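You operate a simulated robot arm through the tools that you are given. There is no shell and no other tool.

The job below is to be done with a simulated robot arm. You get a single attempt, and the scene is never put back.

TASK
Give the grey blast box two blasts from the blue cup with the highest rate.
Fine: cup in the button-side socket beside the cup mat, then main switch on, two presses, switch off; then the cup goes back on the mat. The tank stays charged. Set down upright: what you pick out.
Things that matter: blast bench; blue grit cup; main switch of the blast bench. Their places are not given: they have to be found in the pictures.

It is judged by the outcome, as a careful person would: the job done as asked, and still so three seconds after it is handed in. It fails if anything else is knocked over, pushed out of place, dropped, spilled or broken.

THE ROBOT
A 7-joint arm with a three-finger gripper, fixed in place. Base frame: the origin is at the foot of the arm, x ahead of it, y to its left, z up; the work surface is at about z = 0.7. Units: m, degrees, N and s.
With the tool pointing down near the work surface it reaches from about 0.1 to 0.86 m from the base axis. Its first joint turns from -166.0 to 166.0 degrees. Payload 2.94 kg.
The tool frame sits at the grasp point between the pads (the TCP): z along the fingers, y along the line on which they close. The tips reach 0.03 m beyond it. Largest opening 0.132 m; the body of the gripper starts 0.107 m behind the TCP.
Orientation is that of the tool frame in the base frame, as [roll, pitch, yaw] about the fixed x, y, z axes, in that order (R = Rz(yaw) Ry(pitch) Rx(roll)). With the fingers straight down and closing along the base's y, the tool's x points along the base's -x, its y along +y and its z along -z.

THE INTERFACE
- The arm moves only by the tool move_arm. Its argument "commands" is a list that holds one entry, the list of rows, each a list of 7 numbers: the shift along the tool's x, y, z in units of 20 mm (1.0 is 20 mm), then the turn, a rotation vector about the tool's x, y, z in units of 8 degrees (1.0 is 8 degrees), then the opening, from 0 (shut) to 1 (fully open). In form: [[[dx, dy, dz, ax, ay, az, claw], ...]]. A call has 1 to 20 rows; each row shifts and turns the commanded pose from where the row before left it, along the tool's axes as they then stand. A call with a number of a shift or a turn outside -1 to 1 is refused whole. A row lasts 0.2 s, in which the tool goes at most 0.05 m and 8.6 degrees; a call with a longer step from one row to the next is refused whole, and so is a gripper value outside its range. Where a pose cannot be reached the arm comes as near as it can. A force on the tool above 40 N (or 10 N above the force at the start of the call, whichever is more), or a blocked arm, ends the call early, and 0.2 s more pass. Each finger halts on what it meets, pressing with about 34 N; the grip force reading is that of the motor and also rises with nothing between the fingers. The clock runs only during rows and for 0.2 s after the last one: add rows that do not move to give the fingers time. It gives the time, the measured TCP pose, the force on the tool (base axes), the opening and the grip force at its end, in the units of the frame above (readings bear some noise), with the torque about the TCP (base axes, N m) and any sound that the robot's microphone picked up.
- Cameras (640 x 400 px; columns grow to the right, rows downward): "scene" is fixed at [0.219, -0.6553, 1.4685]; the picture's right is [0.46, -0.89, 0.00], its down [-0.57, -0.29, -0.77] and it looks along [0.68, 0.35, -0.64] (base axes); focal length 252 px, centre (320, 200). "wrist" rides on the gripper at [0.072, 0.003, -0.144] in the tool frame; the picture's right is [-0.04, 1.00, 0.00], its down [-0.88, -0.04, -0.48] and it looks along [-0.47, -0.02, 0.88] (tool axes); focal length 256 px, centre (320, 200).
- grab_frame(camera): a new picture of that camera. The clock stands still meanwhile.
- slide_trunk(by): slides the trunk up (or, below 0, down) by that many m; the arm rides with it, the base frame stays. It gives what a move gives, with no picture.
- locate(camera, pixels): there is no depth. For up to 12 entries [column, row, z] of the newest picture of that camera ("zoom" is the newest enlarged one), the place [x, y] in the base frame at which the ray of that pixel passes the height z, good to about 0.002 m, but the place of the scene camera against the robot may be out by one fixed shift of up to 0.012 m in any direction. The clock stands still meanwhile.
- enlarge(camera, box): a new picture of the part [left, top, right, bottom] of that camera's present view, enlarged. The clock stands still meanwhile.
- finish_job(): hands the job in; it is judged then, once.

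Leave the gripper open and the arm clear of the work at the hand-in unless told otherwise.

The tools are called after ">>>" as name(argument=value, ...) on one line, values as JSON. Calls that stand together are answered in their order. move_arm: Moves the arm, as the interface text tells. Its arguments: {"type":"object","properties":{"commands":{"type":"array"}},"required":["commands"]} The other tools are called the same way: slide_trunk (by) slides the trunk up or down; grab_frame (camera) takes a picture; locate (camera, pixels) gives the place at which the rays of pixels pass given heights; enlarge (camera, box) takes an enlarged picture of a part of a camera's view; finish_job () hands the job in.

At the start:

```text
clock: 0.0
tool_pos: [0.6238, -0.1462, 1.1069]
tcp_rot: [180.0, 0.2, 180.0]
wrist_force: [-1.0, 0.0, -0.2]
moment: [-0.03, -0.02, -0.05]
finger_gap: 0.132
grip_force: 0.0
trunk travel left (down, up): [-0.3, 0.24]
```

scene: 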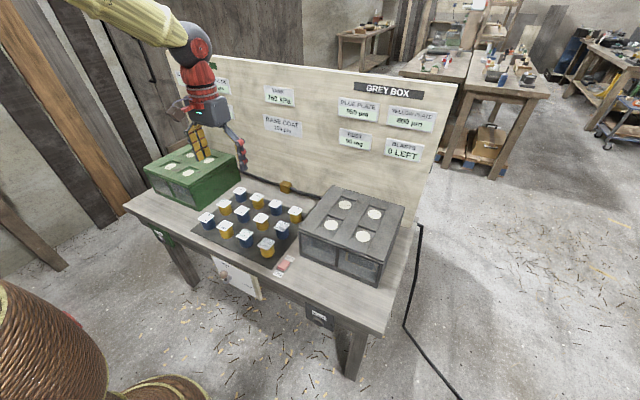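
wrist: 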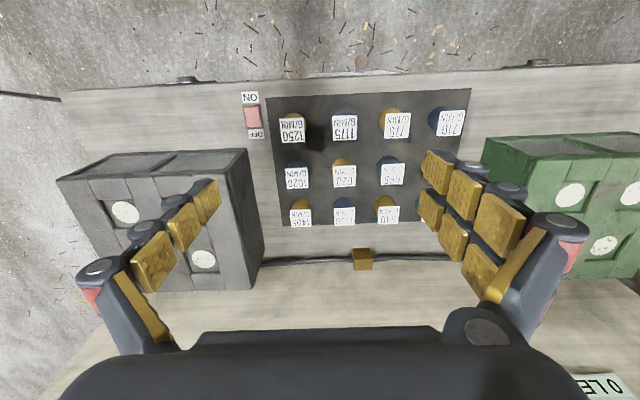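

I can see a bench with a green box on one side and a grey box on the other. A dark mat holding 12 cups lies between them, with a red switch marked ON/OFF near the grey box. I'll enlarge the cups, the boards and the boxes to read the labels.

>>> enlarge(camera="wrist", box=[240, 80, 480, 230])

>>> enlarge(camera="scene", box=[180, 170, 420, 320])

>>> enlarge(camera="scene", box=[200, 60, 456, 220])

```text
2.67 times, centred on (360, 155) of wrist
```

zoom: 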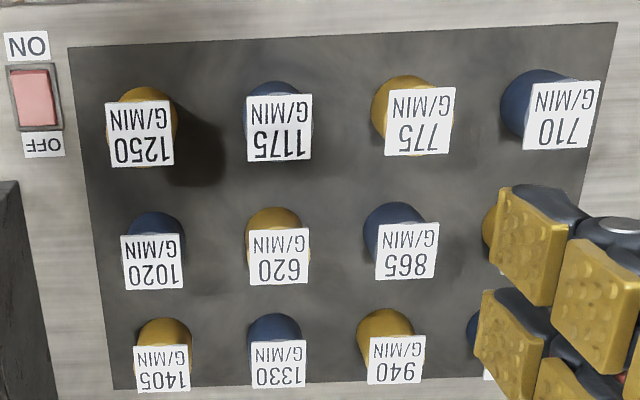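

```text
2.67 times, centred on (300, 245) of scene
```

zoom: 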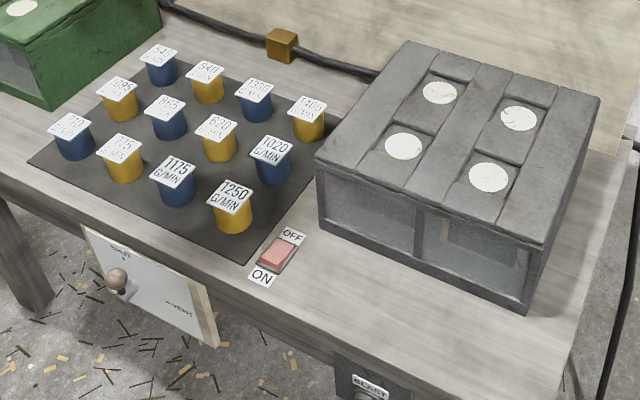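

```text
2.50 times, centred on (328, 140) of scene
```

zoom: 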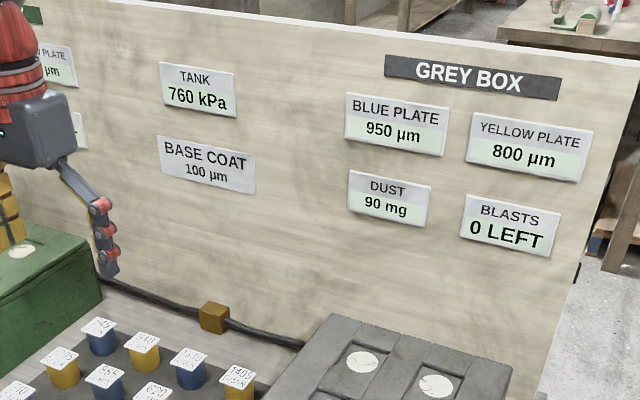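

The highest blue rate looks like 1330 G/MIN, but some cups are hidden behind the fingers in the wrist view. I'll zoom in further on the back cups, the switch, the blast button, the valve panel and the sockets.

>>> enlarge(camera="scene", box=[190, 180, 310, 255])

>>> enlarge(camera="scene", box=[260, 240, 356, 340])

>>> enlarge(camera="scene", box=[296, 180, 408, 290])

>>> enlarge(camera="scene", box=[130, 140, 270, 310])

>>> enlarge(camera="wrist", box=[60, 70, 280, 300])

```text
5.33 times, centred on (250, 218) of scene
```

zoom: 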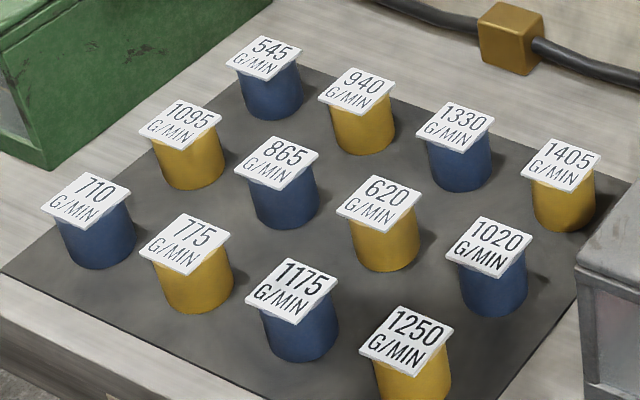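

```text
4.00 times, centred on (308, 290) of scene
```

zoom: 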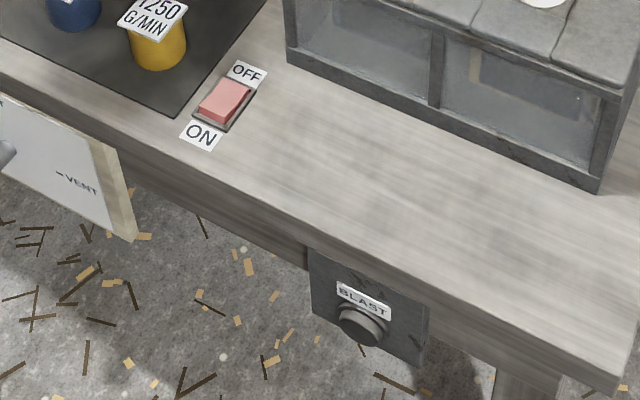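

```text
3.64 times, centred on (352, 235) of scene
```

zoom: 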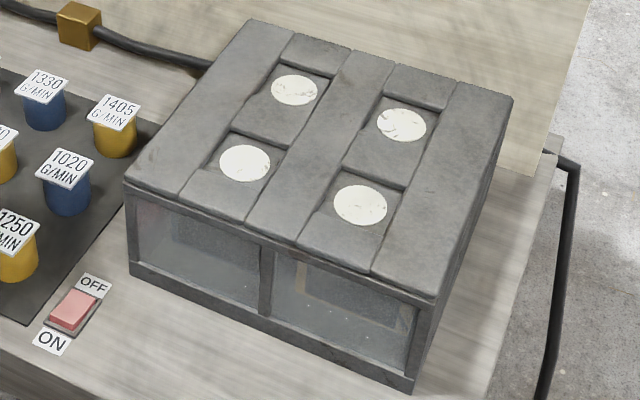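

```text
2.35 times, centred on (200, 225) of scene
```

zoom: 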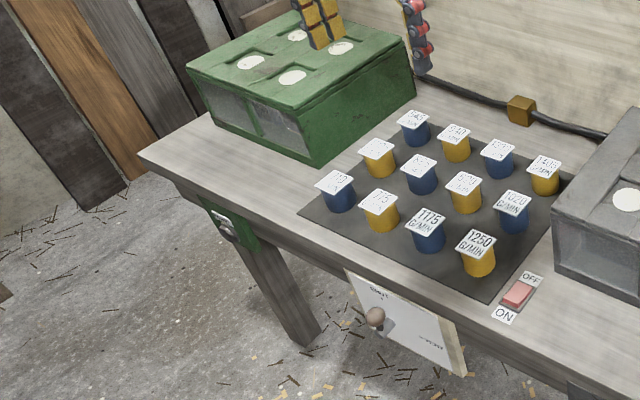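

```text
1.74 times, centred on (170, 185) of wrist
```

zoom: 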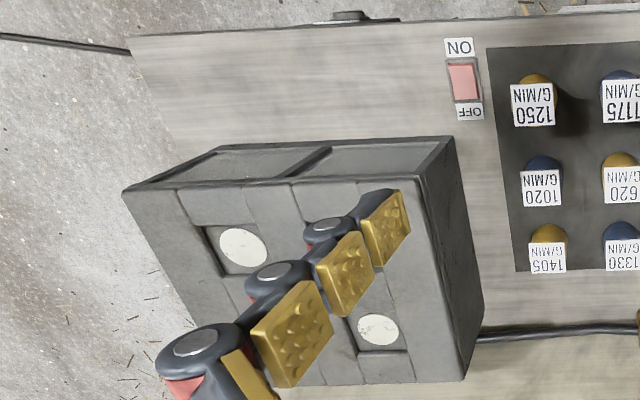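

Reading all the blue cups gives 710, 1175, 865, 1020, 545 and 1330, so the target is 1330, in the back row. Next I'll locate the main points in both cameras: the bench edge, cup, switch, sockets and button.

>>> grab_frame(camera="wrist")

>>> grab_frame(camera="scene")

>>> locate(camera="wrist", pixels=[[343, 214, 0.75], [252, 117, 0.7], [252, 98, 0.7], [254, 134, 0.7], [187, 80, 0.7], [125, 211, 0.85], [204, 259, 0.85], [248, 150, 0.85], [60, 178, 0.85], [264, 289, 0.7], [470, 90, 0.7], [266, 98, 0.7]])

>>> locate(camera="scene", pixels=[[276, 207, 0.75], [284, 265, 0.7], [278, 274, 0.7], [290, 258, 0.7], [318, 321, 0.62], [331, 225, 0.85], [363, 236, 0.85], [345, 205, 0.85], [375, 214, 0.85], [372, 335, 0.7], [125, 205, 0.7], [232, 281, 0.62]])

```text
taken
```

wrist: 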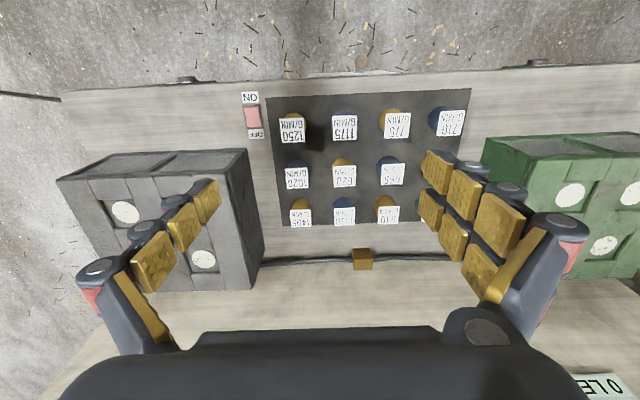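

```text
taken
```

scene: 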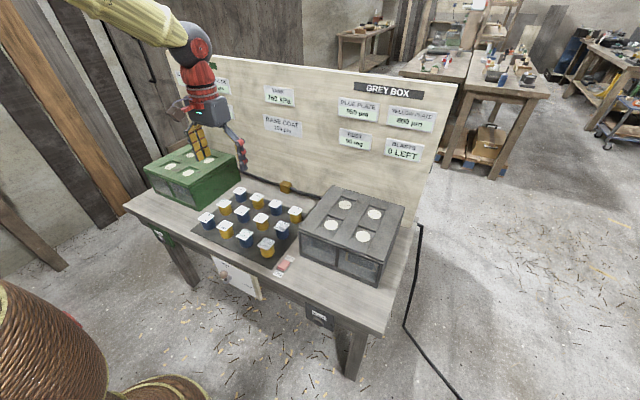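

```text
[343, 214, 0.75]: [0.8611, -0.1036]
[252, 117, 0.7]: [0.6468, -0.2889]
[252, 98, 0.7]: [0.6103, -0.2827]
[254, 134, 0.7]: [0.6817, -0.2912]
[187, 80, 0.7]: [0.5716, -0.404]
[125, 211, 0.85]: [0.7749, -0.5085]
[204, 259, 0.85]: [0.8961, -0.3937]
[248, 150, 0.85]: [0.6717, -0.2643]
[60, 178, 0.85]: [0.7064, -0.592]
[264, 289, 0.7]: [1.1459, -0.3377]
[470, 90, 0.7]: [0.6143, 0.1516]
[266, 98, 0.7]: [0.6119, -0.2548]
```

```text
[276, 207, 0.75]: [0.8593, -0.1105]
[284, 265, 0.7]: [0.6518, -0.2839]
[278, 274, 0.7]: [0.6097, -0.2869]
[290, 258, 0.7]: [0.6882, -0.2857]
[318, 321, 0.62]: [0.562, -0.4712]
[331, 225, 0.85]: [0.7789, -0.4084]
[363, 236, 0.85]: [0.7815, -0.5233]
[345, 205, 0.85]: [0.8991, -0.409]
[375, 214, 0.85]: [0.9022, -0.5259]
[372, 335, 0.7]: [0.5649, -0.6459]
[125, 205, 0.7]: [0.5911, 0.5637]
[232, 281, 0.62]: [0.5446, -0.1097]
```

To get true heights I'll trace the same features at two heights in each camera: the cup label, socket discs, box corners, switch and button.

>>> locate(camera="wrist", pixels=[[343.9, 216.5, 0.7], [343.9, 216.5, 0.8], [292, 131, 0.7], [292, 131, 0.8], [449.5, 124, 0.7], [449.5, 124, 0.8], [125, 211, 0.7], [125, 211, 0.8], [248, 149, 0.7], [248, 149, 0.85], [204, 259, 0.7], [204, 259, 0.8]])

>>> locate(camera="scene", pixels=[[275.5, 204.3, 0.7], [275.5, 204.3, 0.8], [266.5, 243, 0.7], [266.5, 243, 0.8], [206.3, 217.5, 0.7], [206.3, 217.5, 0.8], [363, 236, 0.7], [363, 236, 0.8], [299, 229, 0.7], [299, 229, 0.85], [345, 205, 0.7], [345, 205, 0.8]])

```text
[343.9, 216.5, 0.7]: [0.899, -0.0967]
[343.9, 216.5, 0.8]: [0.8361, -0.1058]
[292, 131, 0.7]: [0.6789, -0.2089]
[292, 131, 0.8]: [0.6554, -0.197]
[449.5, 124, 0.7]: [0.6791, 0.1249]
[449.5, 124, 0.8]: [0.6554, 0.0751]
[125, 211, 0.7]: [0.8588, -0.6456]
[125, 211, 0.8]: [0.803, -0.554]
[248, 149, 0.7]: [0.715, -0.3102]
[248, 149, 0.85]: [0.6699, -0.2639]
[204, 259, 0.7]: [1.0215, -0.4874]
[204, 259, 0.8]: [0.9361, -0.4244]
```

```text
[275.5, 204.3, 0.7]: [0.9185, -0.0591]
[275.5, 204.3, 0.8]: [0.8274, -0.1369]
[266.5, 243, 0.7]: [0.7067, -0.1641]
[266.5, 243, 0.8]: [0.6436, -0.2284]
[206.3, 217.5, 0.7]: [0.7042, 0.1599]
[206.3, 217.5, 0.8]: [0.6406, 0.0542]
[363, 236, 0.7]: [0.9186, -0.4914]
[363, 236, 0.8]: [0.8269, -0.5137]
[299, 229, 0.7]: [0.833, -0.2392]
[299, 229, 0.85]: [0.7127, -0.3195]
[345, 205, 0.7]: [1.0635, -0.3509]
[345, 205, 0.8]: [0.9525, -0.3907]
```

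The 1330 cup's label centre works out at about (0.861, -0.102, 0.76). The grey box sockets have their discs at about z 0.84, and the front-left one (button side, beside the mat) is near (0.778, -0.40). The switch is near (0.648, -0.286) and the blast button is on the bench front near (0.56, -0.47, 0.62). I'll move the wrist camera over the grey box and switch for a clearer look, keeping high above everything.

>>> move_arm(commands=[[[-0.0, -0.87, 0.2, 0, 0, 0, 1], [-0.0, -0.87, 0.2, 0, 0, 0, 1], [0, -0.87, 0.2, 0, 0, 0, 1], [0, -0.87, 0.2, 0, 0, 0, 1], [0, -0.87, 0.2, 0, 0, 0, 1], [0, -0.87, 0.2, 0, 0, 0, 1], [0, -0.87, 0.2, 0, 0, 0, 1], [0, -0.87, 0.2, 0, 0, 0, 1], [0, -0.87, 0.2, 0, 0, 0, 1], [0, -0.87, 0.2, 0, 0, 0, 1]]])

>>> grab_frame(camera="wrist")

```text
clock: 2.2
tool_pos: [0.6227, -0.3187, 1.0674]
tcp_rot: [179.9, -0.1, -180.0]
wrist_force: [-0.9, -0.6, 0.7]
moment: [0.0, -0.02, -0.01]
finger_gap: 0.1321
grip_force: 0.1
trunk travel left (down, up): [-0.3, 0.24]
```

```text
taken
```

wrist: 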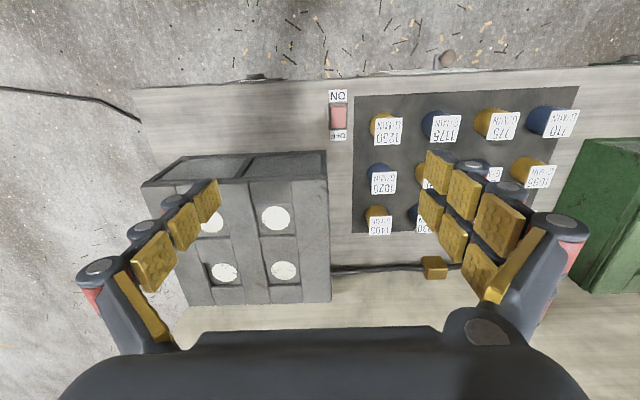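

The front-left socket now shows clearly at about (276, 217), with the switch at (338, 117). I'll enlarge the socket, switch and box front.

>>> enlarge(camera="wrist", box=[140, 130, 350, 310])

>>> enlarge(camera="wrist", box=[310, 70, 370, 150])

>>> enlarge(camera="scene", box=[200, 240, 272, 310])

>>> enlarge(camera="scene", box=[296, 296, 344, 340])

```text
2.22 times, centred on (245, 220) of wrist
```

zoom: 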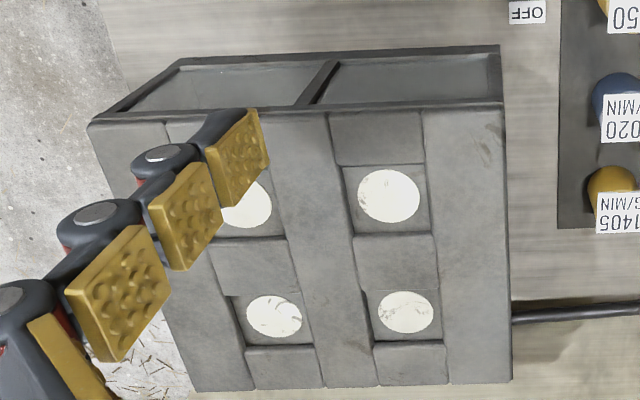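

```text
5.00 times, centred on (340, 110) of wrist
```

zoom: 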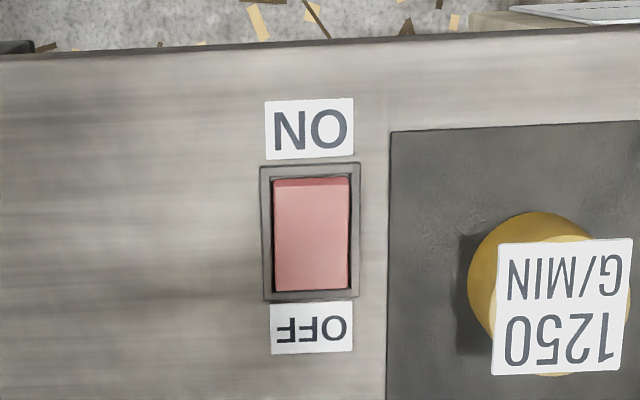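

```text
5.71 times, centred on (236, 275) of scene
```

zoom: 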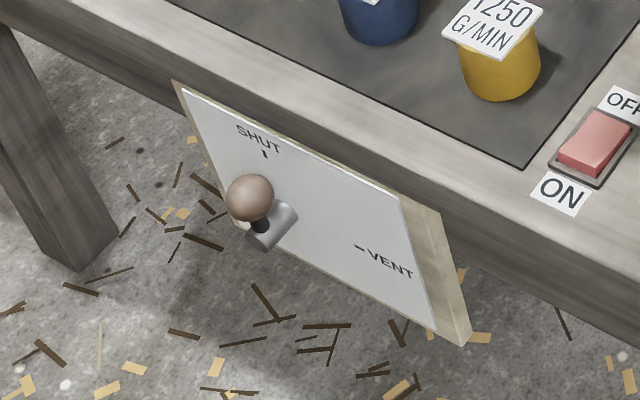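

```text
9.09 times, centred on (320, 318) of scene
```

zoom: 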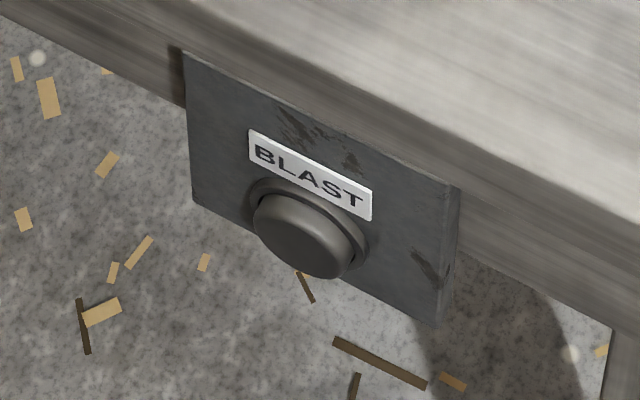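

The rocker's OFF end is down and its ON end is raised, so it's currently off. The vent lever is at SHUT and must stay there. Next I'll fix the geometry of the box, socket and switch from this wrist picture.

>>> locate(camera="wrist", pixels=[[276.06, 218.2, 0.7], [276.06, 218.2, 0.85], [326.0, 151.6, 0.7], [327.4, 176.4, 0.7], [327.4, 176.4, 0.85], [338, 104.5, 0.7], [338.5, 127, 0.7], [337.5, 116, 0.72], [255.5, 205, 0.85], [294, 234, 0.85], [255, 76, 0.7], [338, 78, 0.7]])

>>> locate(camera="scene", pixels=[[331.4, 224.8, 0.7], [331.4, 224.8, 0.85], [299.8, 254.7, 0.7], [298.4, 230.8, 0.7], [298.4, 230.8, 0.85], [284, 265, 0.7], [318, 320, 0.62], [318, 320, 0.65], [369, 332, 0.7], [303, 304, 0.7], [337, 322, 0.7], [332, 332, 0.6]])

```text
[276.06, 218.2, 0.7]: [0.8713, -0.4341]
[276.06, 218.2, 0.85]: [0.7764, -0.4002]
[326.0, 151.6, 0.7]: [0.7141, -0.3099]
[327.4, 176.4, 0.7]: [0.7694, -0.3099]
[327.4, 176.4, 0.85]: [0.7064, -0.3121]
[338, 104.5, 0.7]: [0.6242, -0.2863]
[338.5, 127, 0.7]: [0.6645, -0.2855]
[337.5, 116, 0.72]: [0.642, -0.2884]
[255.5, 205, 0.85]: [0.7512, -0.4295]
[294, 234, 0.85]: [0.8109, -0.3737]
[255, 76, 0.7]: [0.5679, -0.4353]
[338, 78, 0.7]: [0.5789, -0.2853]
```

```text
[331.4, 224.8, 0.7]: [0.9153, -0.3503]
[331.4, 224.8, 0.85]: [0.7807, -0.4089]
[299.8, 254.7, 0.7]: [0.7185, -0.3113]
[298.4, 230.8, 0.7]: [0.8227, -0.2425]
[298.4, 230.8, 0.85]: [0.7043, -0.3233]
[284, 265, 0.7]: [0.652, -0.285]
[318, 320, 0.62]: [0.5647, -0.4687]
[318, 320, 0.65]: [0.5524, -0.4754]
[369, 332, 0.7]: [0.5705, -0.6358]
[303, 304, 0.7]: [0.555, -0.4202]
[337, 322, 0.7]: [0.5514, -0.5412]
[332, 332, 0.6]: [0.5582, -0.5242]
```

The box top edge is at about z 0.832, and the front-left socket centre is near (0.784, -0.403). The scene camera is off by only about 4 mm. Next I'll move over toward the 1330 cup at a safe height, narrowing the fingers so they fit between its neighbours, which are about 98 mm apart.

>>> move_arm(commands=[[[-0.738, 0.903, 0.489, 0, 0, 0, 0.66], [-0.738, 0.903, 0.489, 0, 0, 0, 0.66], [-0.738, 0.903, 0.489, 0, 0, 0, 0.66], [-0.738, 0.903, 0.489, 0, 0, 0, 0.66], [-0.738, 0.903, 0.489, 0, 0, 0, 0.66], [-0.738, 0.903, 0.489, 0, 0, 0, 0.66], [-0.738, 0.903, 0.489, 0, 0, 0, 0.66], [-0.738, 0.903, 0.489, 0, 0, 0, 0.66], [-0.738, 0.903, 0.489, 0, 0, 0, 0.66], [-0.738, 0.903, 0.489, 0, 0, 0, 0.66], [-0.738, 0.903, 0.489, 0, 0, 0, 0.66], [-0.738, 0.903, 0.489, 0, 0, 0, 0.66], [0, 0, 0, 0, -1, 0, 0.66], [0, 0, 0, 0, -1, 0, 0.66]]])

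>>> grab_frame(camera="wrist")

>>> grab_frame(camera="scene")

```text
clock: 5.2
tool_pos: [0.8006, -0.1015, 0.9505]
tcp_rot: [-180.0, 16.3, -179.9]
wrist_force: [0.2, -0.1, 0.4]
moment: [0.03, -0.01, 0.0]
finger_gap: 0.0873
grip_force: 0.1
trunk travel left (down, up): [-0.3, 0.24]
```

```text
taken
```

wrist: 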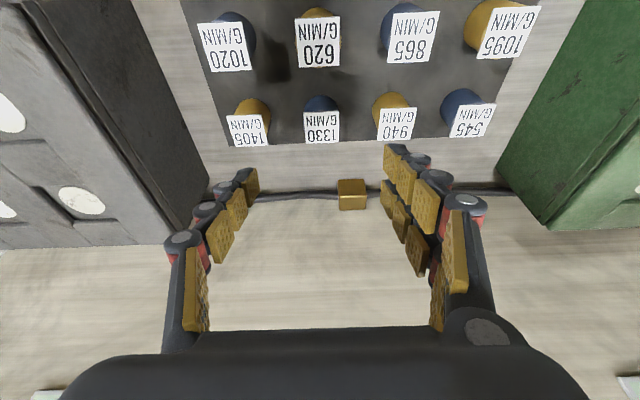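

```text
taken
```

scene: 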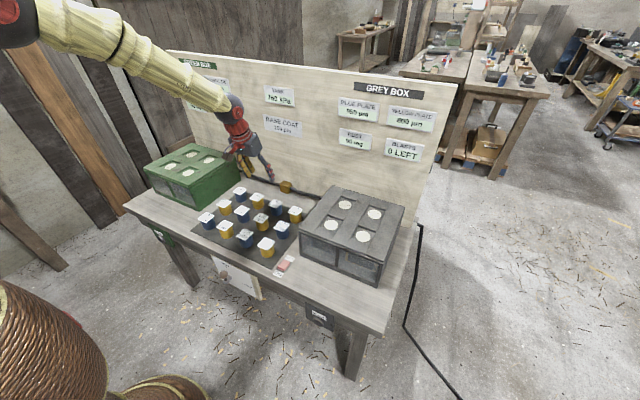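

The arm reached this pose at 16° tilt. The 1330 cup shows at about (321, 120) in the wrist view. I'll enlarge it to measure its label and body.

>>> enlarge(camera="wrist", box=[260, 80, 380, 155])

>>> enlarge(camera="scene", box=[240, 180, 312, 225])

```text
5.33 times, centred on (320, 118) of wrist
```

zoom: 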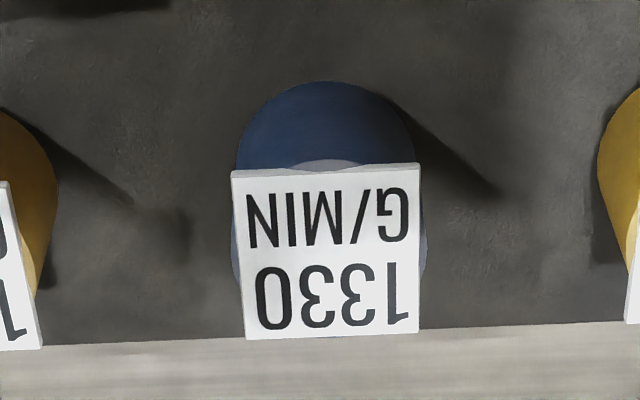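

```text
8.89 times, centred on (276, 202) of scene
```

zoom: 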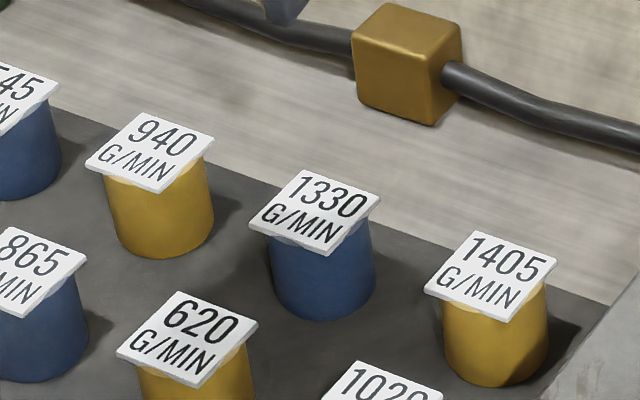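

>>> locate(camera="wrist", pixels=[[321.7, 127.6, 0.76], [321.7, 127.6, 0.75], [321.7, 127.6, 0.77], [303.5, 112.6, 0.76], [338.2, 111.1, 0.76], [338.8, 142.4, 0.76], [306.3, 144.1, 0.76], [304, 125, 0.74], [340, 125, 0.74], [321, 95.9, 0.705], [80, 200, 0.84], [240, 130, 0.76]])

>>> locate(camera="scene", pixels=[[275.5, 203.5, 0.76], [276, 215.7, 0.705], [270.5, 209, 0.73], [282, 212, 0.73], [271, 213, 0.705], [282, 214, 0.705]])

```text
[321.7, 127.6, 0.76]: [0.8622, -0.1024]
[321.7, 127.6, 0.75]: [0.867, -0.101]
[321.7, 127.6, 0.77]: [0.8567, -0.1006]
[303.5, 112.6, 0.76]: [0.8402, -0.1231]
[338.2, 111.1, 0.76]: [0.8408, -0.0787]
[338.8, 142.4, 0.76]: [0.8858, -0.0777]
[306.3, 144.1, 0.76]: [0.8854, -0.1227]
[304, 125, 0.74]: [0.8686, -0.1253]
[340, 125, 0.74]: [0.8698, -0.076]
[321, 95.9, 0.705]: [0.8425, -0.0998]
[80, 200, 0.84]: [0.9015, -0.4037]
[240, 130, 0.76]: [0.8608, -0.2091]
```

```text
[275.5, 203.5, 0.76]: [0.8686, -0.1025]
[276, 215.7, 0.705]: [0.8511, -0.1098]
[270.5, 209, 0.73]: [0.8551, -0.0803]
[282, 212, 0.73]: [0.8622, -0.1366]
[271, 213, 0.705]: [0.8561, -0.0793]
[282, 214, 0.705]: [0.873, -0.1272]
```

The label square is centred at (0.863, -0.1005), and the cup body is about 49 mm wide. I'll move above the cup to z ≈ 0.85, keeping the 16° tilt, and check alignment.

>>> move_arm(commands=[[[-0.269, 0.008, 0.948, 0, 0, 0, 0.66], [-0.269, 0.008, 0.948, 0, 0, 0, 0.66], [-0.269, 0.008, 0.948, 0, 0, 0, 0.66], [-0.269, 0.008, 0.948, 0, 0, 0, 0.66], [-0.269, 0.008, 0.948, 0, 0, 0, 0.66], [-0.269, 0.008, 0.948, 0, 0, 0, 0.66], [0, 0, 0, 0, 0, 0, 0.66]]])

>>> grab_frame(camera="wrist")

>>> grab_frame(camera="scene")

```text
clock: 6.8
tool_pos: [0.8639, -0.1015, 0.8494]
tcp_rot: [179.9, 16.0, 179.9]
wrist_force: [-0.5, 0.1, 1.0]
moment: [0.01, -0.01, 0.0]
finger_gap: 0.0872
grip_force: 0.1
trunk travel left (down, up): [-0.3, 0.24]
```

```text
taken
```

wrist: 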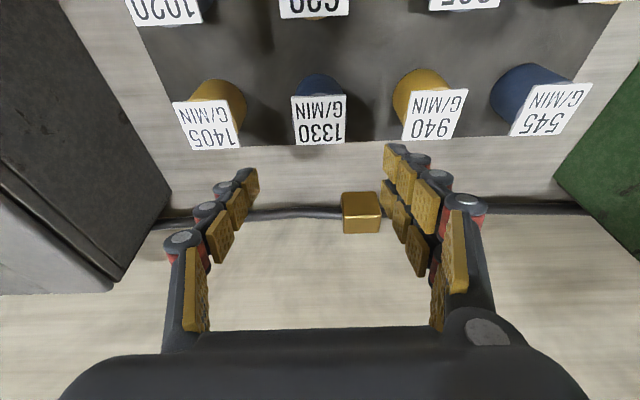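

```text
taken
```

scene: 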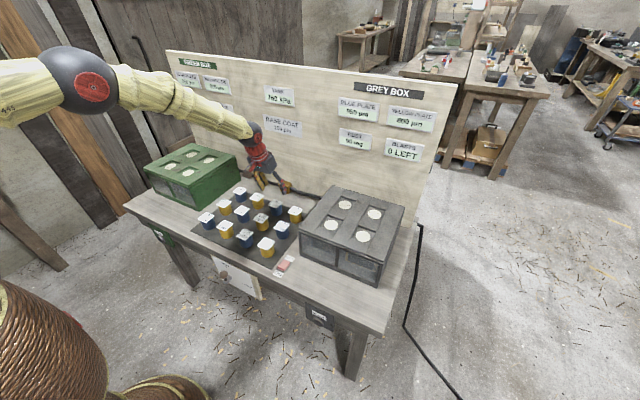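

Measured TCP is (0.864, -0.1015, 0.849). I'll check the label position again from this closer view.

>>> enlarge(camera="wrist", box=[260, 60, 380, 155])

>>> locate(camera="wrist", pixels=[[291, 95, 0.76], [346, 94, 0.76], [344, 144, 0.76], [296, 145, 0.76], [319.5, 120, 0.76], [319.5, 120, 0.75], [320, 75, 0.705]])

```text
4.21 times, centred on (320, 108) of wrist
```

zoom: 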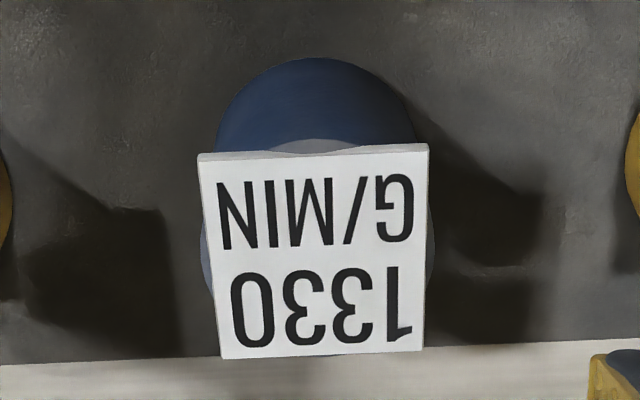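

```text
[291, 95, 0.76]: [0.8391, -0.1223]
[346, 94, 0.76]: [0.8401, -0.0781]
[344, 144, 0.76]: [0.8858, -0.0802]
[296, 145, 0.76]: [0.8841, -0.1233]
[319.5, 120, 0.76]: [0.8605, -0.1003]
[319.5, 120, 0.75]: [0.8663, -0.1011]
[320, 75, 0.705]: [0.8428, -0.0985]
```

The cup centre is about (0.865, -0.1005). I'll descend straight down to z ≈ 0.742 with the fingers on both sides of the cup.

>>> move_arm(commands=[[[0.179, 0.006, 0.647, 0, 0, 0, 0.66], [0.179, 0.006, 0.647, 0, 0, 0, 0.66], [0.179, 0.006, 0.647, 0, 0, 0, 0.66], [0.179, 0.006, 0.647, 0, 0, 0, 0.66], [0.179, 0.006, 0.647, 0, 0, 0, 0.66], [0.179, 0.006, 0.647, 0, 0, 0, 0.66], [0.179, 0.006, 0.647, 0, 0, 0, 0.66], [0.179, 0.006, 0.647, 0, 0, 0, 0.66], [0, 0, 0, 0, 0, 0, 0.66]]])

>>> grab_frame(camera="wrist")

>>> enlarge(camera="scene", box=[180, 150, 340, 260])

```text
clock: 8.8
tool_pos: [0.864, -0.1025, 0.7419]
tcp_rot: [-180.0, 16.0, 179.9]
wrist_force: [0.7, -0.7, 0.0]
moment: [-0.04, -0.01, -0.01]
finger_gap: 0.0872
grip_force: 0.0
trunk travel left (down, up): [-0.3, 0.24]
```

```text
taken
```

wrist: 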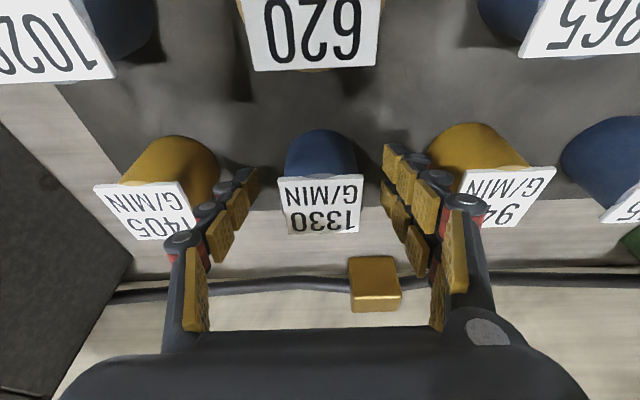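

```text
3.64 times, centred on (260, 205) of scene
```

zoom: 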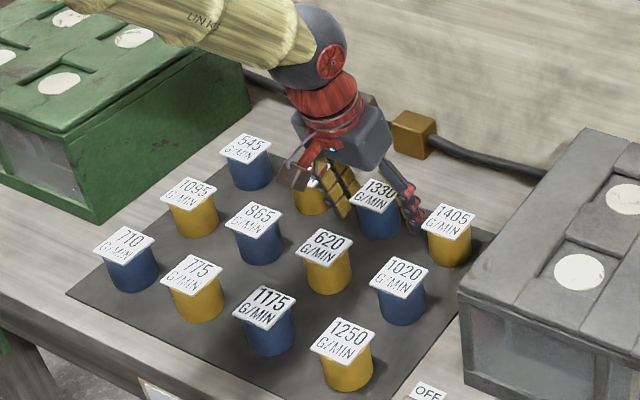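

The fingers straddle the 1330 cup evenly, and the force is near zero. Next I'll close on it.

>>> move_arm(commands=[[[0, 0, 0, 0, 0, 0, 0.5], [0, 0, 0, 0, 0, 0, 0.4], [0, 0, 0, 0, 0, 0, 0.3], [0, 0, 0, 0, 0, 0, 0.3], [0, 0, 0, 0, 0, 0, 0.3], [0, 0, 0, 0, 0, 0, 0.3]]])

>>> grab_frame(camera="wrist")

```text
clock: 10.2
tool_pos: [0.8649, -0.1008, 0.7436]
tcp_rot: [-179.9, 16.0, 180.0]
wrist_force: [-0.2, 0.1, 1.6]
moment: [0.01, 0.02, -0.03]
finger_gap: 0.0487
grip_force: 34.4
trunk travel left (down, up): [-0.3, 0.24]
```

```text
taken
```

wrist: 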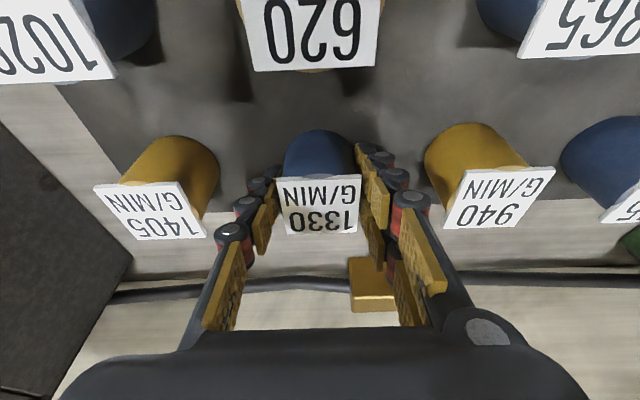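

The cup is gripped at 48.7 mm. I'll lift it straight up.

>>> move_arm(commands=[[[-0.138, 0, -0.48, 0, 0, 0, 0.3], [-0.138, 0, -0.48, 0, 0, 0, 0.3], [-0.276, 0, -0.961, 0, 0, 0, 0.3], [-0.276, 0, -0.961, 0, 0, 0, 0.3], [-0.276, 0, -0.961, 0, 0, 0, 0.3], [-0.276, 0, -0.961, 0, 0, 0, 0.3], [-0.276, 0, -0.961, 0, 0, 0, 0.3], [-0.276, 0, -0.961, 0, 0, 0, 0.3], [-0.276, 0, -0.961, 0, 0, 0, 0.3], [-0.276, 0, -0.961, 0, 0, 0, 0.3], [-0.138, 0, -0.48, 0, 0, 0, 0.3], [0, 0, 0, 0, 0, 0, 0.3]]])

>>> grab_frame(camera="wrist")

>>> grab_frame(camera="scene")

```text
clock: 12.8
tool_pos: [0.8638, -0.0998, 0.9312]
tcp_rot: [180.0, 15.9, 180.0]
wrist_force: [0.2, 0.6, -2.0]
moment: [-0.02, 0.0, -0.03]
finger_gap: 0.0486
grip_force: 33.4
trunk travel left (down, up): [-0.3, 0.24]
```

```text
taken
```

wrist: 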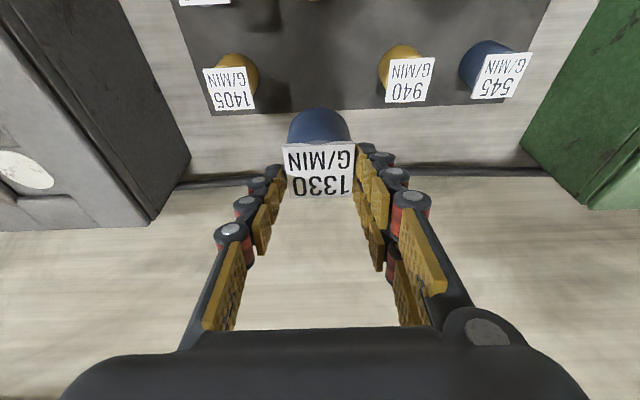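

```text
taken
```

scene: 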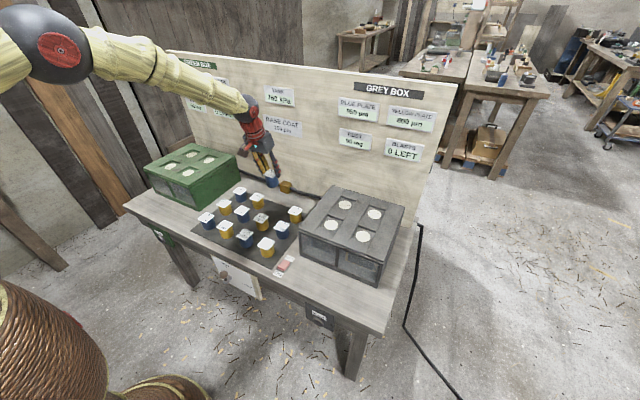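

The label looks smaller and higher in the wrist view than before the lift, so the cup may have slipped lower in the fingers. I'll zoom in to check.

>>> enlarge(camera="wrist", box=[220, 90, 420, 215])

>>> enlarge(camera="scene", box=[220, 120, 316, 195])

>>> locate(camera="wrist", pixels=[[319, 170, 0.95], [319, 170, 0.93], [319, 170, 0.92]])

```text
3.20 times, centred on (320, 152) of wrist
```

zoom: 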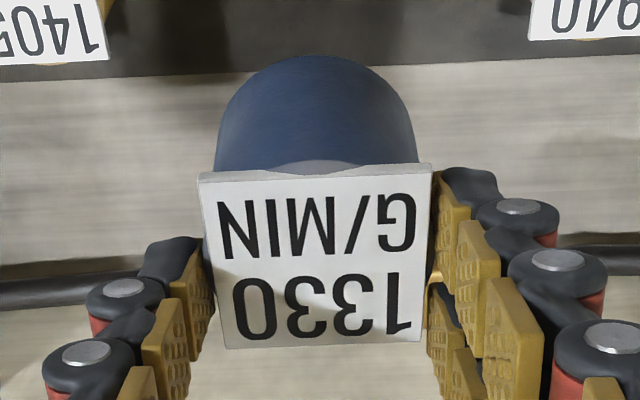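

```text
5.33 times, centred on (268, 158) of scene
```

zoom: 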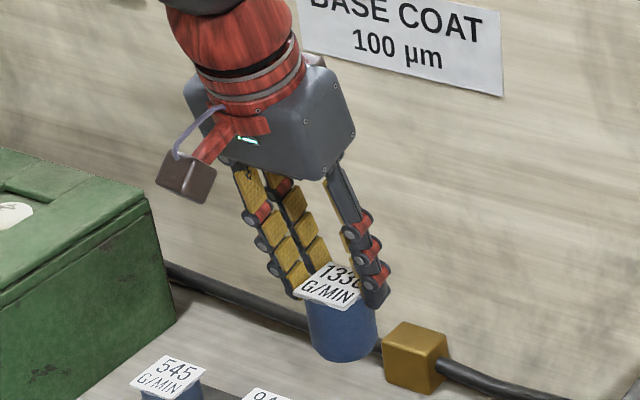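

```text
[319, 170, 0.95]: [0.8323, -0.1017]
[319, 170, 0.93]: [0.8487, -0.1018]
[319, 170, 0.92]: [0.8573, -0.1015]
```

The cup has slid about 30 mm down in the fingers and is now held only near the tips. I'll put it straight back down on its own spot on the mat and then re-grip: fast at first, slow near touchdown.

>>> move_arm(commands=[[[0.287, 0, 1.0, 0, 0, 0, 0.0], [0.287, 0, 1.0, 0, 0, 0, 0.0], [0.287, 0, 1.0, 0, 0, 0, 0.0], [0.287, 0, 1.0, 0, 0, 0, 0.0], [0.287, 0, 1.0, 0, 0, 0, 0.0], [0.287, 0, 1.0, 0, 0, 0, 0.0], [0.1, 0, 0.35, 0, 0, 0, 0.0], [0.05, 0, 0.17, 0, 0, 0, 0.0]]])

>>> grab_frame(camera="wrist")

>>> enlarge(camera="scene", box=[220, 140, 316, 215])

```text
clock: 14.6
tool_pos: [0.8652, -0.0996, 0.7959]
tcp_rot: [179.9, 16.0, 179.9]
wrist_force: [0.0, -0.3, -1.8]
moment: [-0.03, 0.0, 0.01]
finger_gap: 0.0486
grip_force: 33.8
trunk travel left (down, up): [-0.3, 0.24]
```

```text
taken
```

wrist: 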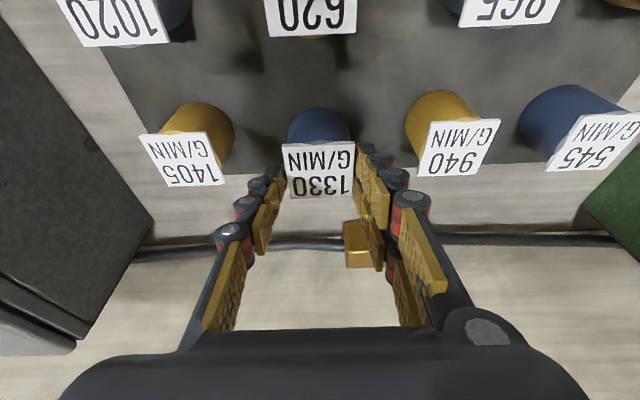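

```text
5.33 times, centred on (268, 178) of scene
```

zoom: 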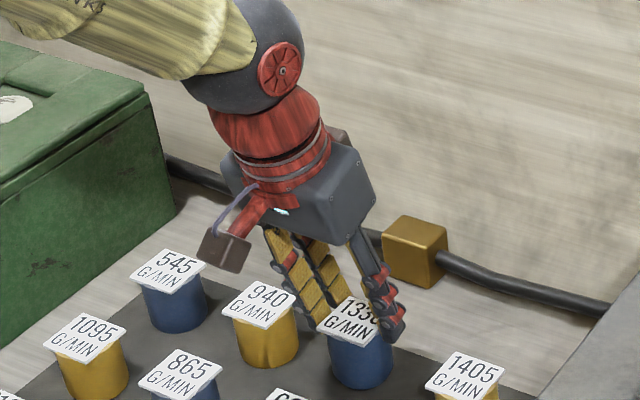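

The cup hasn't slipped any further; the label is the same size and place in the view, and about 2 N is hanging on the tool. Its bottom is about 15 mm above the mat. I'll lower slowly until the force shows contact.

>>> move_arm(commands=[[[0.05, 0, 0.17, 0, 0, 0, 0.0], [0.05, 0, 0.17, 0, 0, 0, 0.0], [0.05, 0, 0.17, 0, 0, 0, 0.0], [0, 0, 0, 0, 0, 0, 0.0]]])

>>> enlarge(camera="scene", box=[240, 165, 320, 225])

```text
clock: 15.6
tool_pos: [0.8631, -0.1001, 0.7858]
tcp_rot: [-180.0, 16.0, -180.0]
wrist_force: [0.2, 0.0, -2.2]
moment: [0.0, 0.01, 0.0]
finger_gap: 0.0487
grip_force: 33.7
trunk travel left (down, up): [-0.3, 0.24]
```

```text
6.67 times, centred on (280, 195) of scene
```

zoom: 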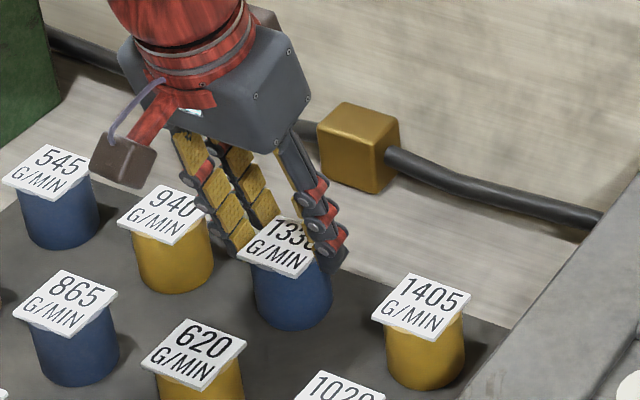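

It's still hanging freely with a −2 N reading. I'll go down further in small 2 mm steps.

>>> move_arm(commands=[[[0.028, 0, 0.096, 0, 0, 0, 0.0], [0.028, 0, 0.096, 0, 0, 0, 0.0], [0.028, 0, 0.096, 0, 0, 0, 0.0], [0, 0, 0, 0, 0, 0, 0.0]]])

```text
clock: 16.6
tool_pos: [0.8646, -0.1006, 0.7819]
tcp_rot: [179.9, 16.0, 179.9]
wrist_force: [-0.2, -1.2, -1.8]
moment: [-0.02, 0.02, -0.01]
finger_gap: 0.0486
grip_force: 34.6
trunk travel left (down, up): [-0.3, 0.24]
```

No contact yet at z 0.782. I'll continue down in small steps.

>>> move_arm(commands=[[[0.028, 0, 0.096, 0, 0, 0, 0.0], [0.028, 0, 0.096, 0, 0, 0, 0.0], [0, 0, 0, 0, 0, 0, 0.0]]])

```text
clock: 17.4
tool_pos: [0.8661, -0.1002, 0.7764]
tcp_rot: [179.9, 15.9, 179.9]
wrist_force: [-0.4, 0.7, -1.8]
moment: [0.04, -0.01, -0.01]
finger_gap: 0.0485
grip_force: 34.4
trunk travel left (down, up): [-0.3, 0.24]
```

>>> move_arm(commands=[[[0.028, 0, 0.096, 0, 0, 0, 0.0], [0, 0, 0, 0, 0, 0, 0.0]]])

>>> grab_frame(camera="wrist")

>>> enlarge(camera="scene", box=[240, 165, 320, 225])

```text
clock: 18.0
tool_pos: [0.8639, -0.1022, 0.7761]
tcp_rot: [180.0, 16.1, 179.9]
wrist_force: [-1.9, 0.7, 4.3]
moment: [0.18, 0.07, -0.04]
finger_gap: 0.0489
grip_force: 33.7
trunk travel left (down, up): [-0.3, 0.24]
```

```text
taken
```

wrist: 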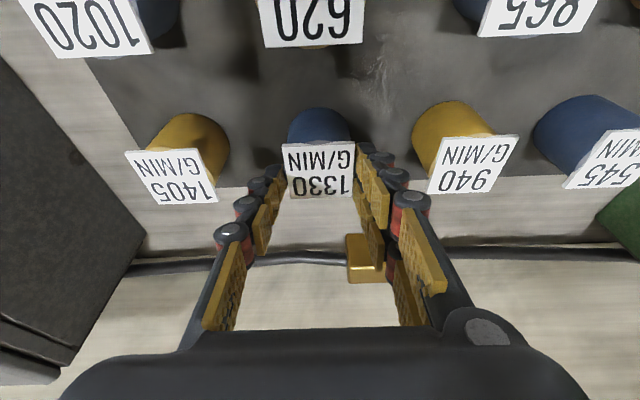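

```text
6.67 times, centred on (280, 195) of scene
```

zoom: 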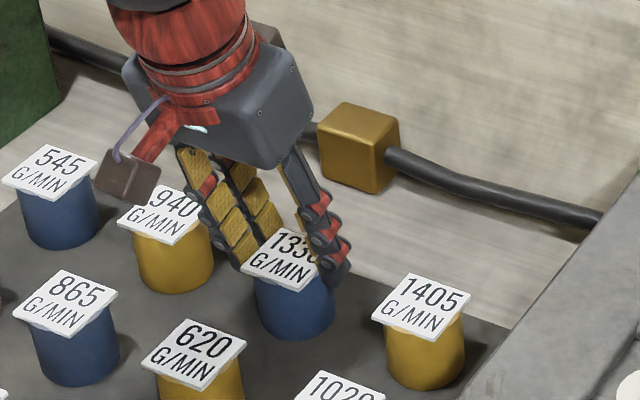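

The force flipped to +4 N, so the cup is standing on the mat. I'll open, go down to z ≈ 0.742 around the body, and grip again with more time and a full-close command.

>>> move_arm(commands=[[[0, 0, 0, 0, 0, 0, 0.45], [0, 0, 0, 0, 0, 0, 0.62], [0, 0, 0, 0, 0, 0, 0.62], [0, 0, 0, 0, 0, 0, 0.62]]])

>>> grab_frame(camera="wrist")

```text
clock: 19.0
tool_pos: [0.8649, -0.1006, 0.7734]
tcp_rot: [180.0, 16.0, -180.0]
wrist_force: [-0.7, -0.2, 0.1]
moment: [-0.01, 0.02, -0.02]
finger_gap: 0.0818
grip_force: 0.1
trunk travel left (down, up): [-0.3, 0.24]
```

```text
taken
```

wrist: 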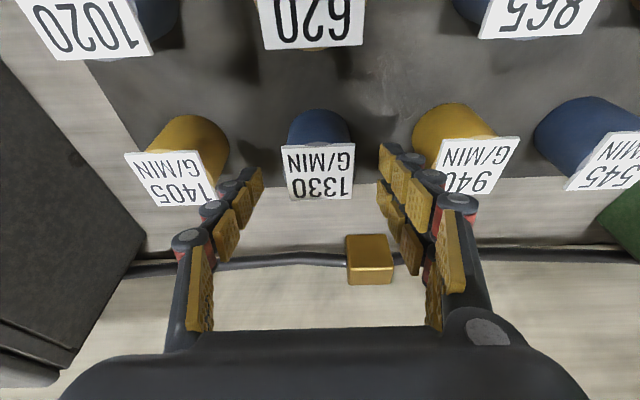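

The cup stands upright on its spot. Now I'll go down 32 mm and close fully on the body.

>>> move_arm(commands=[[[0.11, 0, 0.3845, 0, 0, 0, 0.62], [0.11, 0, 0.3845, 0, 0, 0, 0.62], [0.11, 0, 0.3845, 0, 0, 0, 0.62], [0.11, 0, 0.3845, 0, 0, 0, 0.62], [0, 0, 0, 0, 0, 0, 0.62], [0, 0, 0, 0, 0, 0, 0.5], [0, 0, 0, 0, 0, 0, 0.4], [0, 0, 0, 0, 0, 0, 0.2], [0, 0, 0, 0, 0, 0, 0.0], [0, 0, 0, 0, 0, 0, 0.0], [0, 0, 0, 0, 0, 0, 0.0]]])

>>> grab_frame(camera="wrist")

```text
clock: 21.4
tool_pos: [0.8639, -0.1021, 0.7414]
tcp_rot: [179.9, 16.0, 180.0]
wrist_force: [-0.5, -0.1, -0.6]
moment: [-0.01, 0.02, 0.02]
finger_gap: 0.0487
grip_force: 34.1
trunk travel left (down, up): [-0.3, 0.24]
```

```text
taken
```

wrist: 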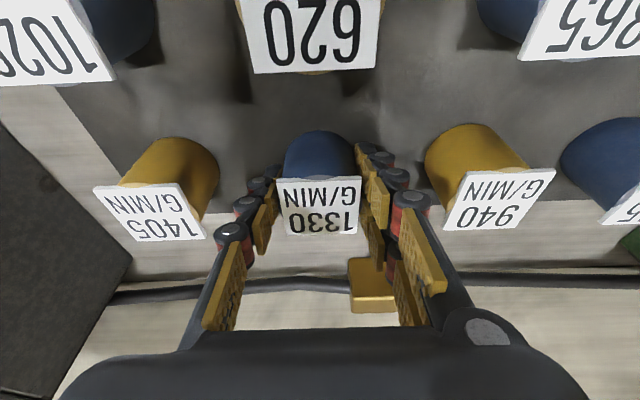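

The cup is gripped again, with the label at (278–361, 176–235). I'll lift slowly by about 12 mm and check for slip.

>>> move_arm(commands=[[[-0.041, 0, -0.144, 0, 0, 0, 0.0], [-0.041, 0, -0.144, 0, 0, 0, 0.0], [-0.041, 0, -0.144, 0, 0, 0, 0.0], [-0.041, 0, -0.144, 0, 0, 0, 0.0]]])

>>> grab_frame(camera="wrist")

>>> enlarge(camera="scene", box=[240, 165, 320, 225])

```text
clock: 22.4
tool_pos: [0.8655, -0.1005, 0.754]
tcp_rot: [-179.9, 16.0, -180.0]
wrist_force: [-0.3, 0.4, -2.4]
moment: [0.01, 0.01, 0.0]
finger_gap: 0.0489
grip_force: 34.0
trunk travel left (down, up): [-0.3, 0.24]
```

```text
taken
```

wrist: 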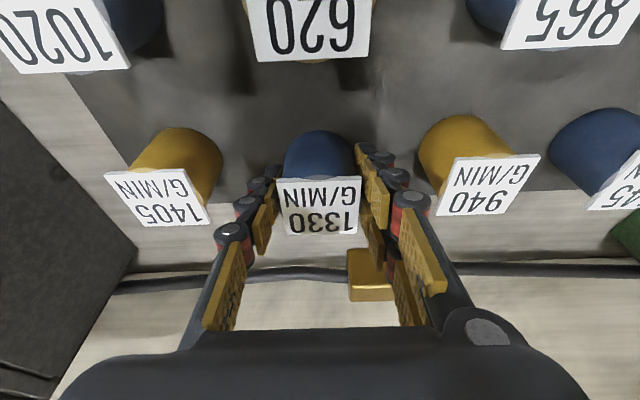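

```text
6.67 times, centred on (280, 195) of scene
```

zoom: 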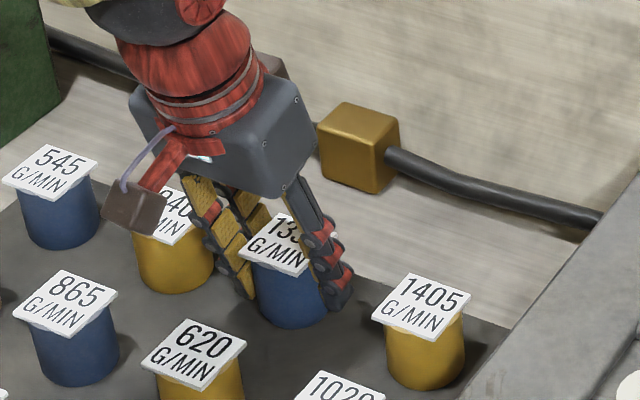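

No slip this time: the label is at the same pixels and 2.4 N is hanging. I'll keep lifting gently at 6–8 mm per row.

>>> move_arm(commands=[[[-0.055, 0, -0.192, 0, 0, 0, 0.0], [-0.083, 0, -0.288, 0, 0, 0, 0.0], [-0.11, 0, -0.385, 0, 0, 0, 0.0], [-0.11, 0, -0.385, 0, 0, 0, 0.0], [-0.11, 0, -0.385, 0, 0, 0, 0.0], [-0.11, 0, -0.385, 0, 0, 0, 0.0], [-0.083, 0, -0.288, 0, 0, 0, 0.0], [-0.055, 0, -0.192, 0, 0, 0, 0.0]]])

>>> grab_frame(camera="wrist")

```text
clock: 24.2
tool_pos: [0.865, -0.101, 0.8062]
tcp_rot: [-179.9, 16.0, 180.0]
wrist_force: [0.4, 0.6, -0.6]
moment: [-0.02, 0.01, 0.01]
finger_gap: 0.0488
grip_force: 34.3
trunk travel left (down, up): [-0.3, 0.24]
```

```text
taken
```

wrist: 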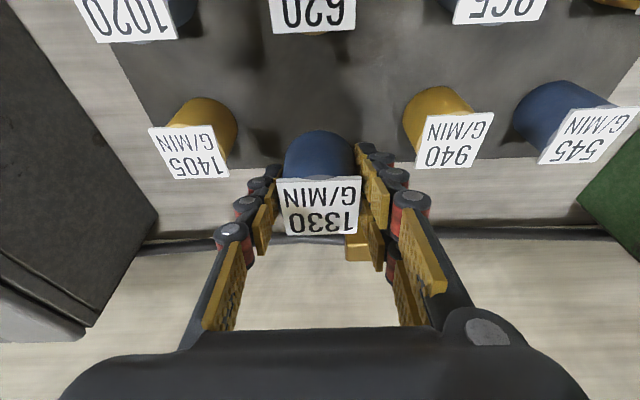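

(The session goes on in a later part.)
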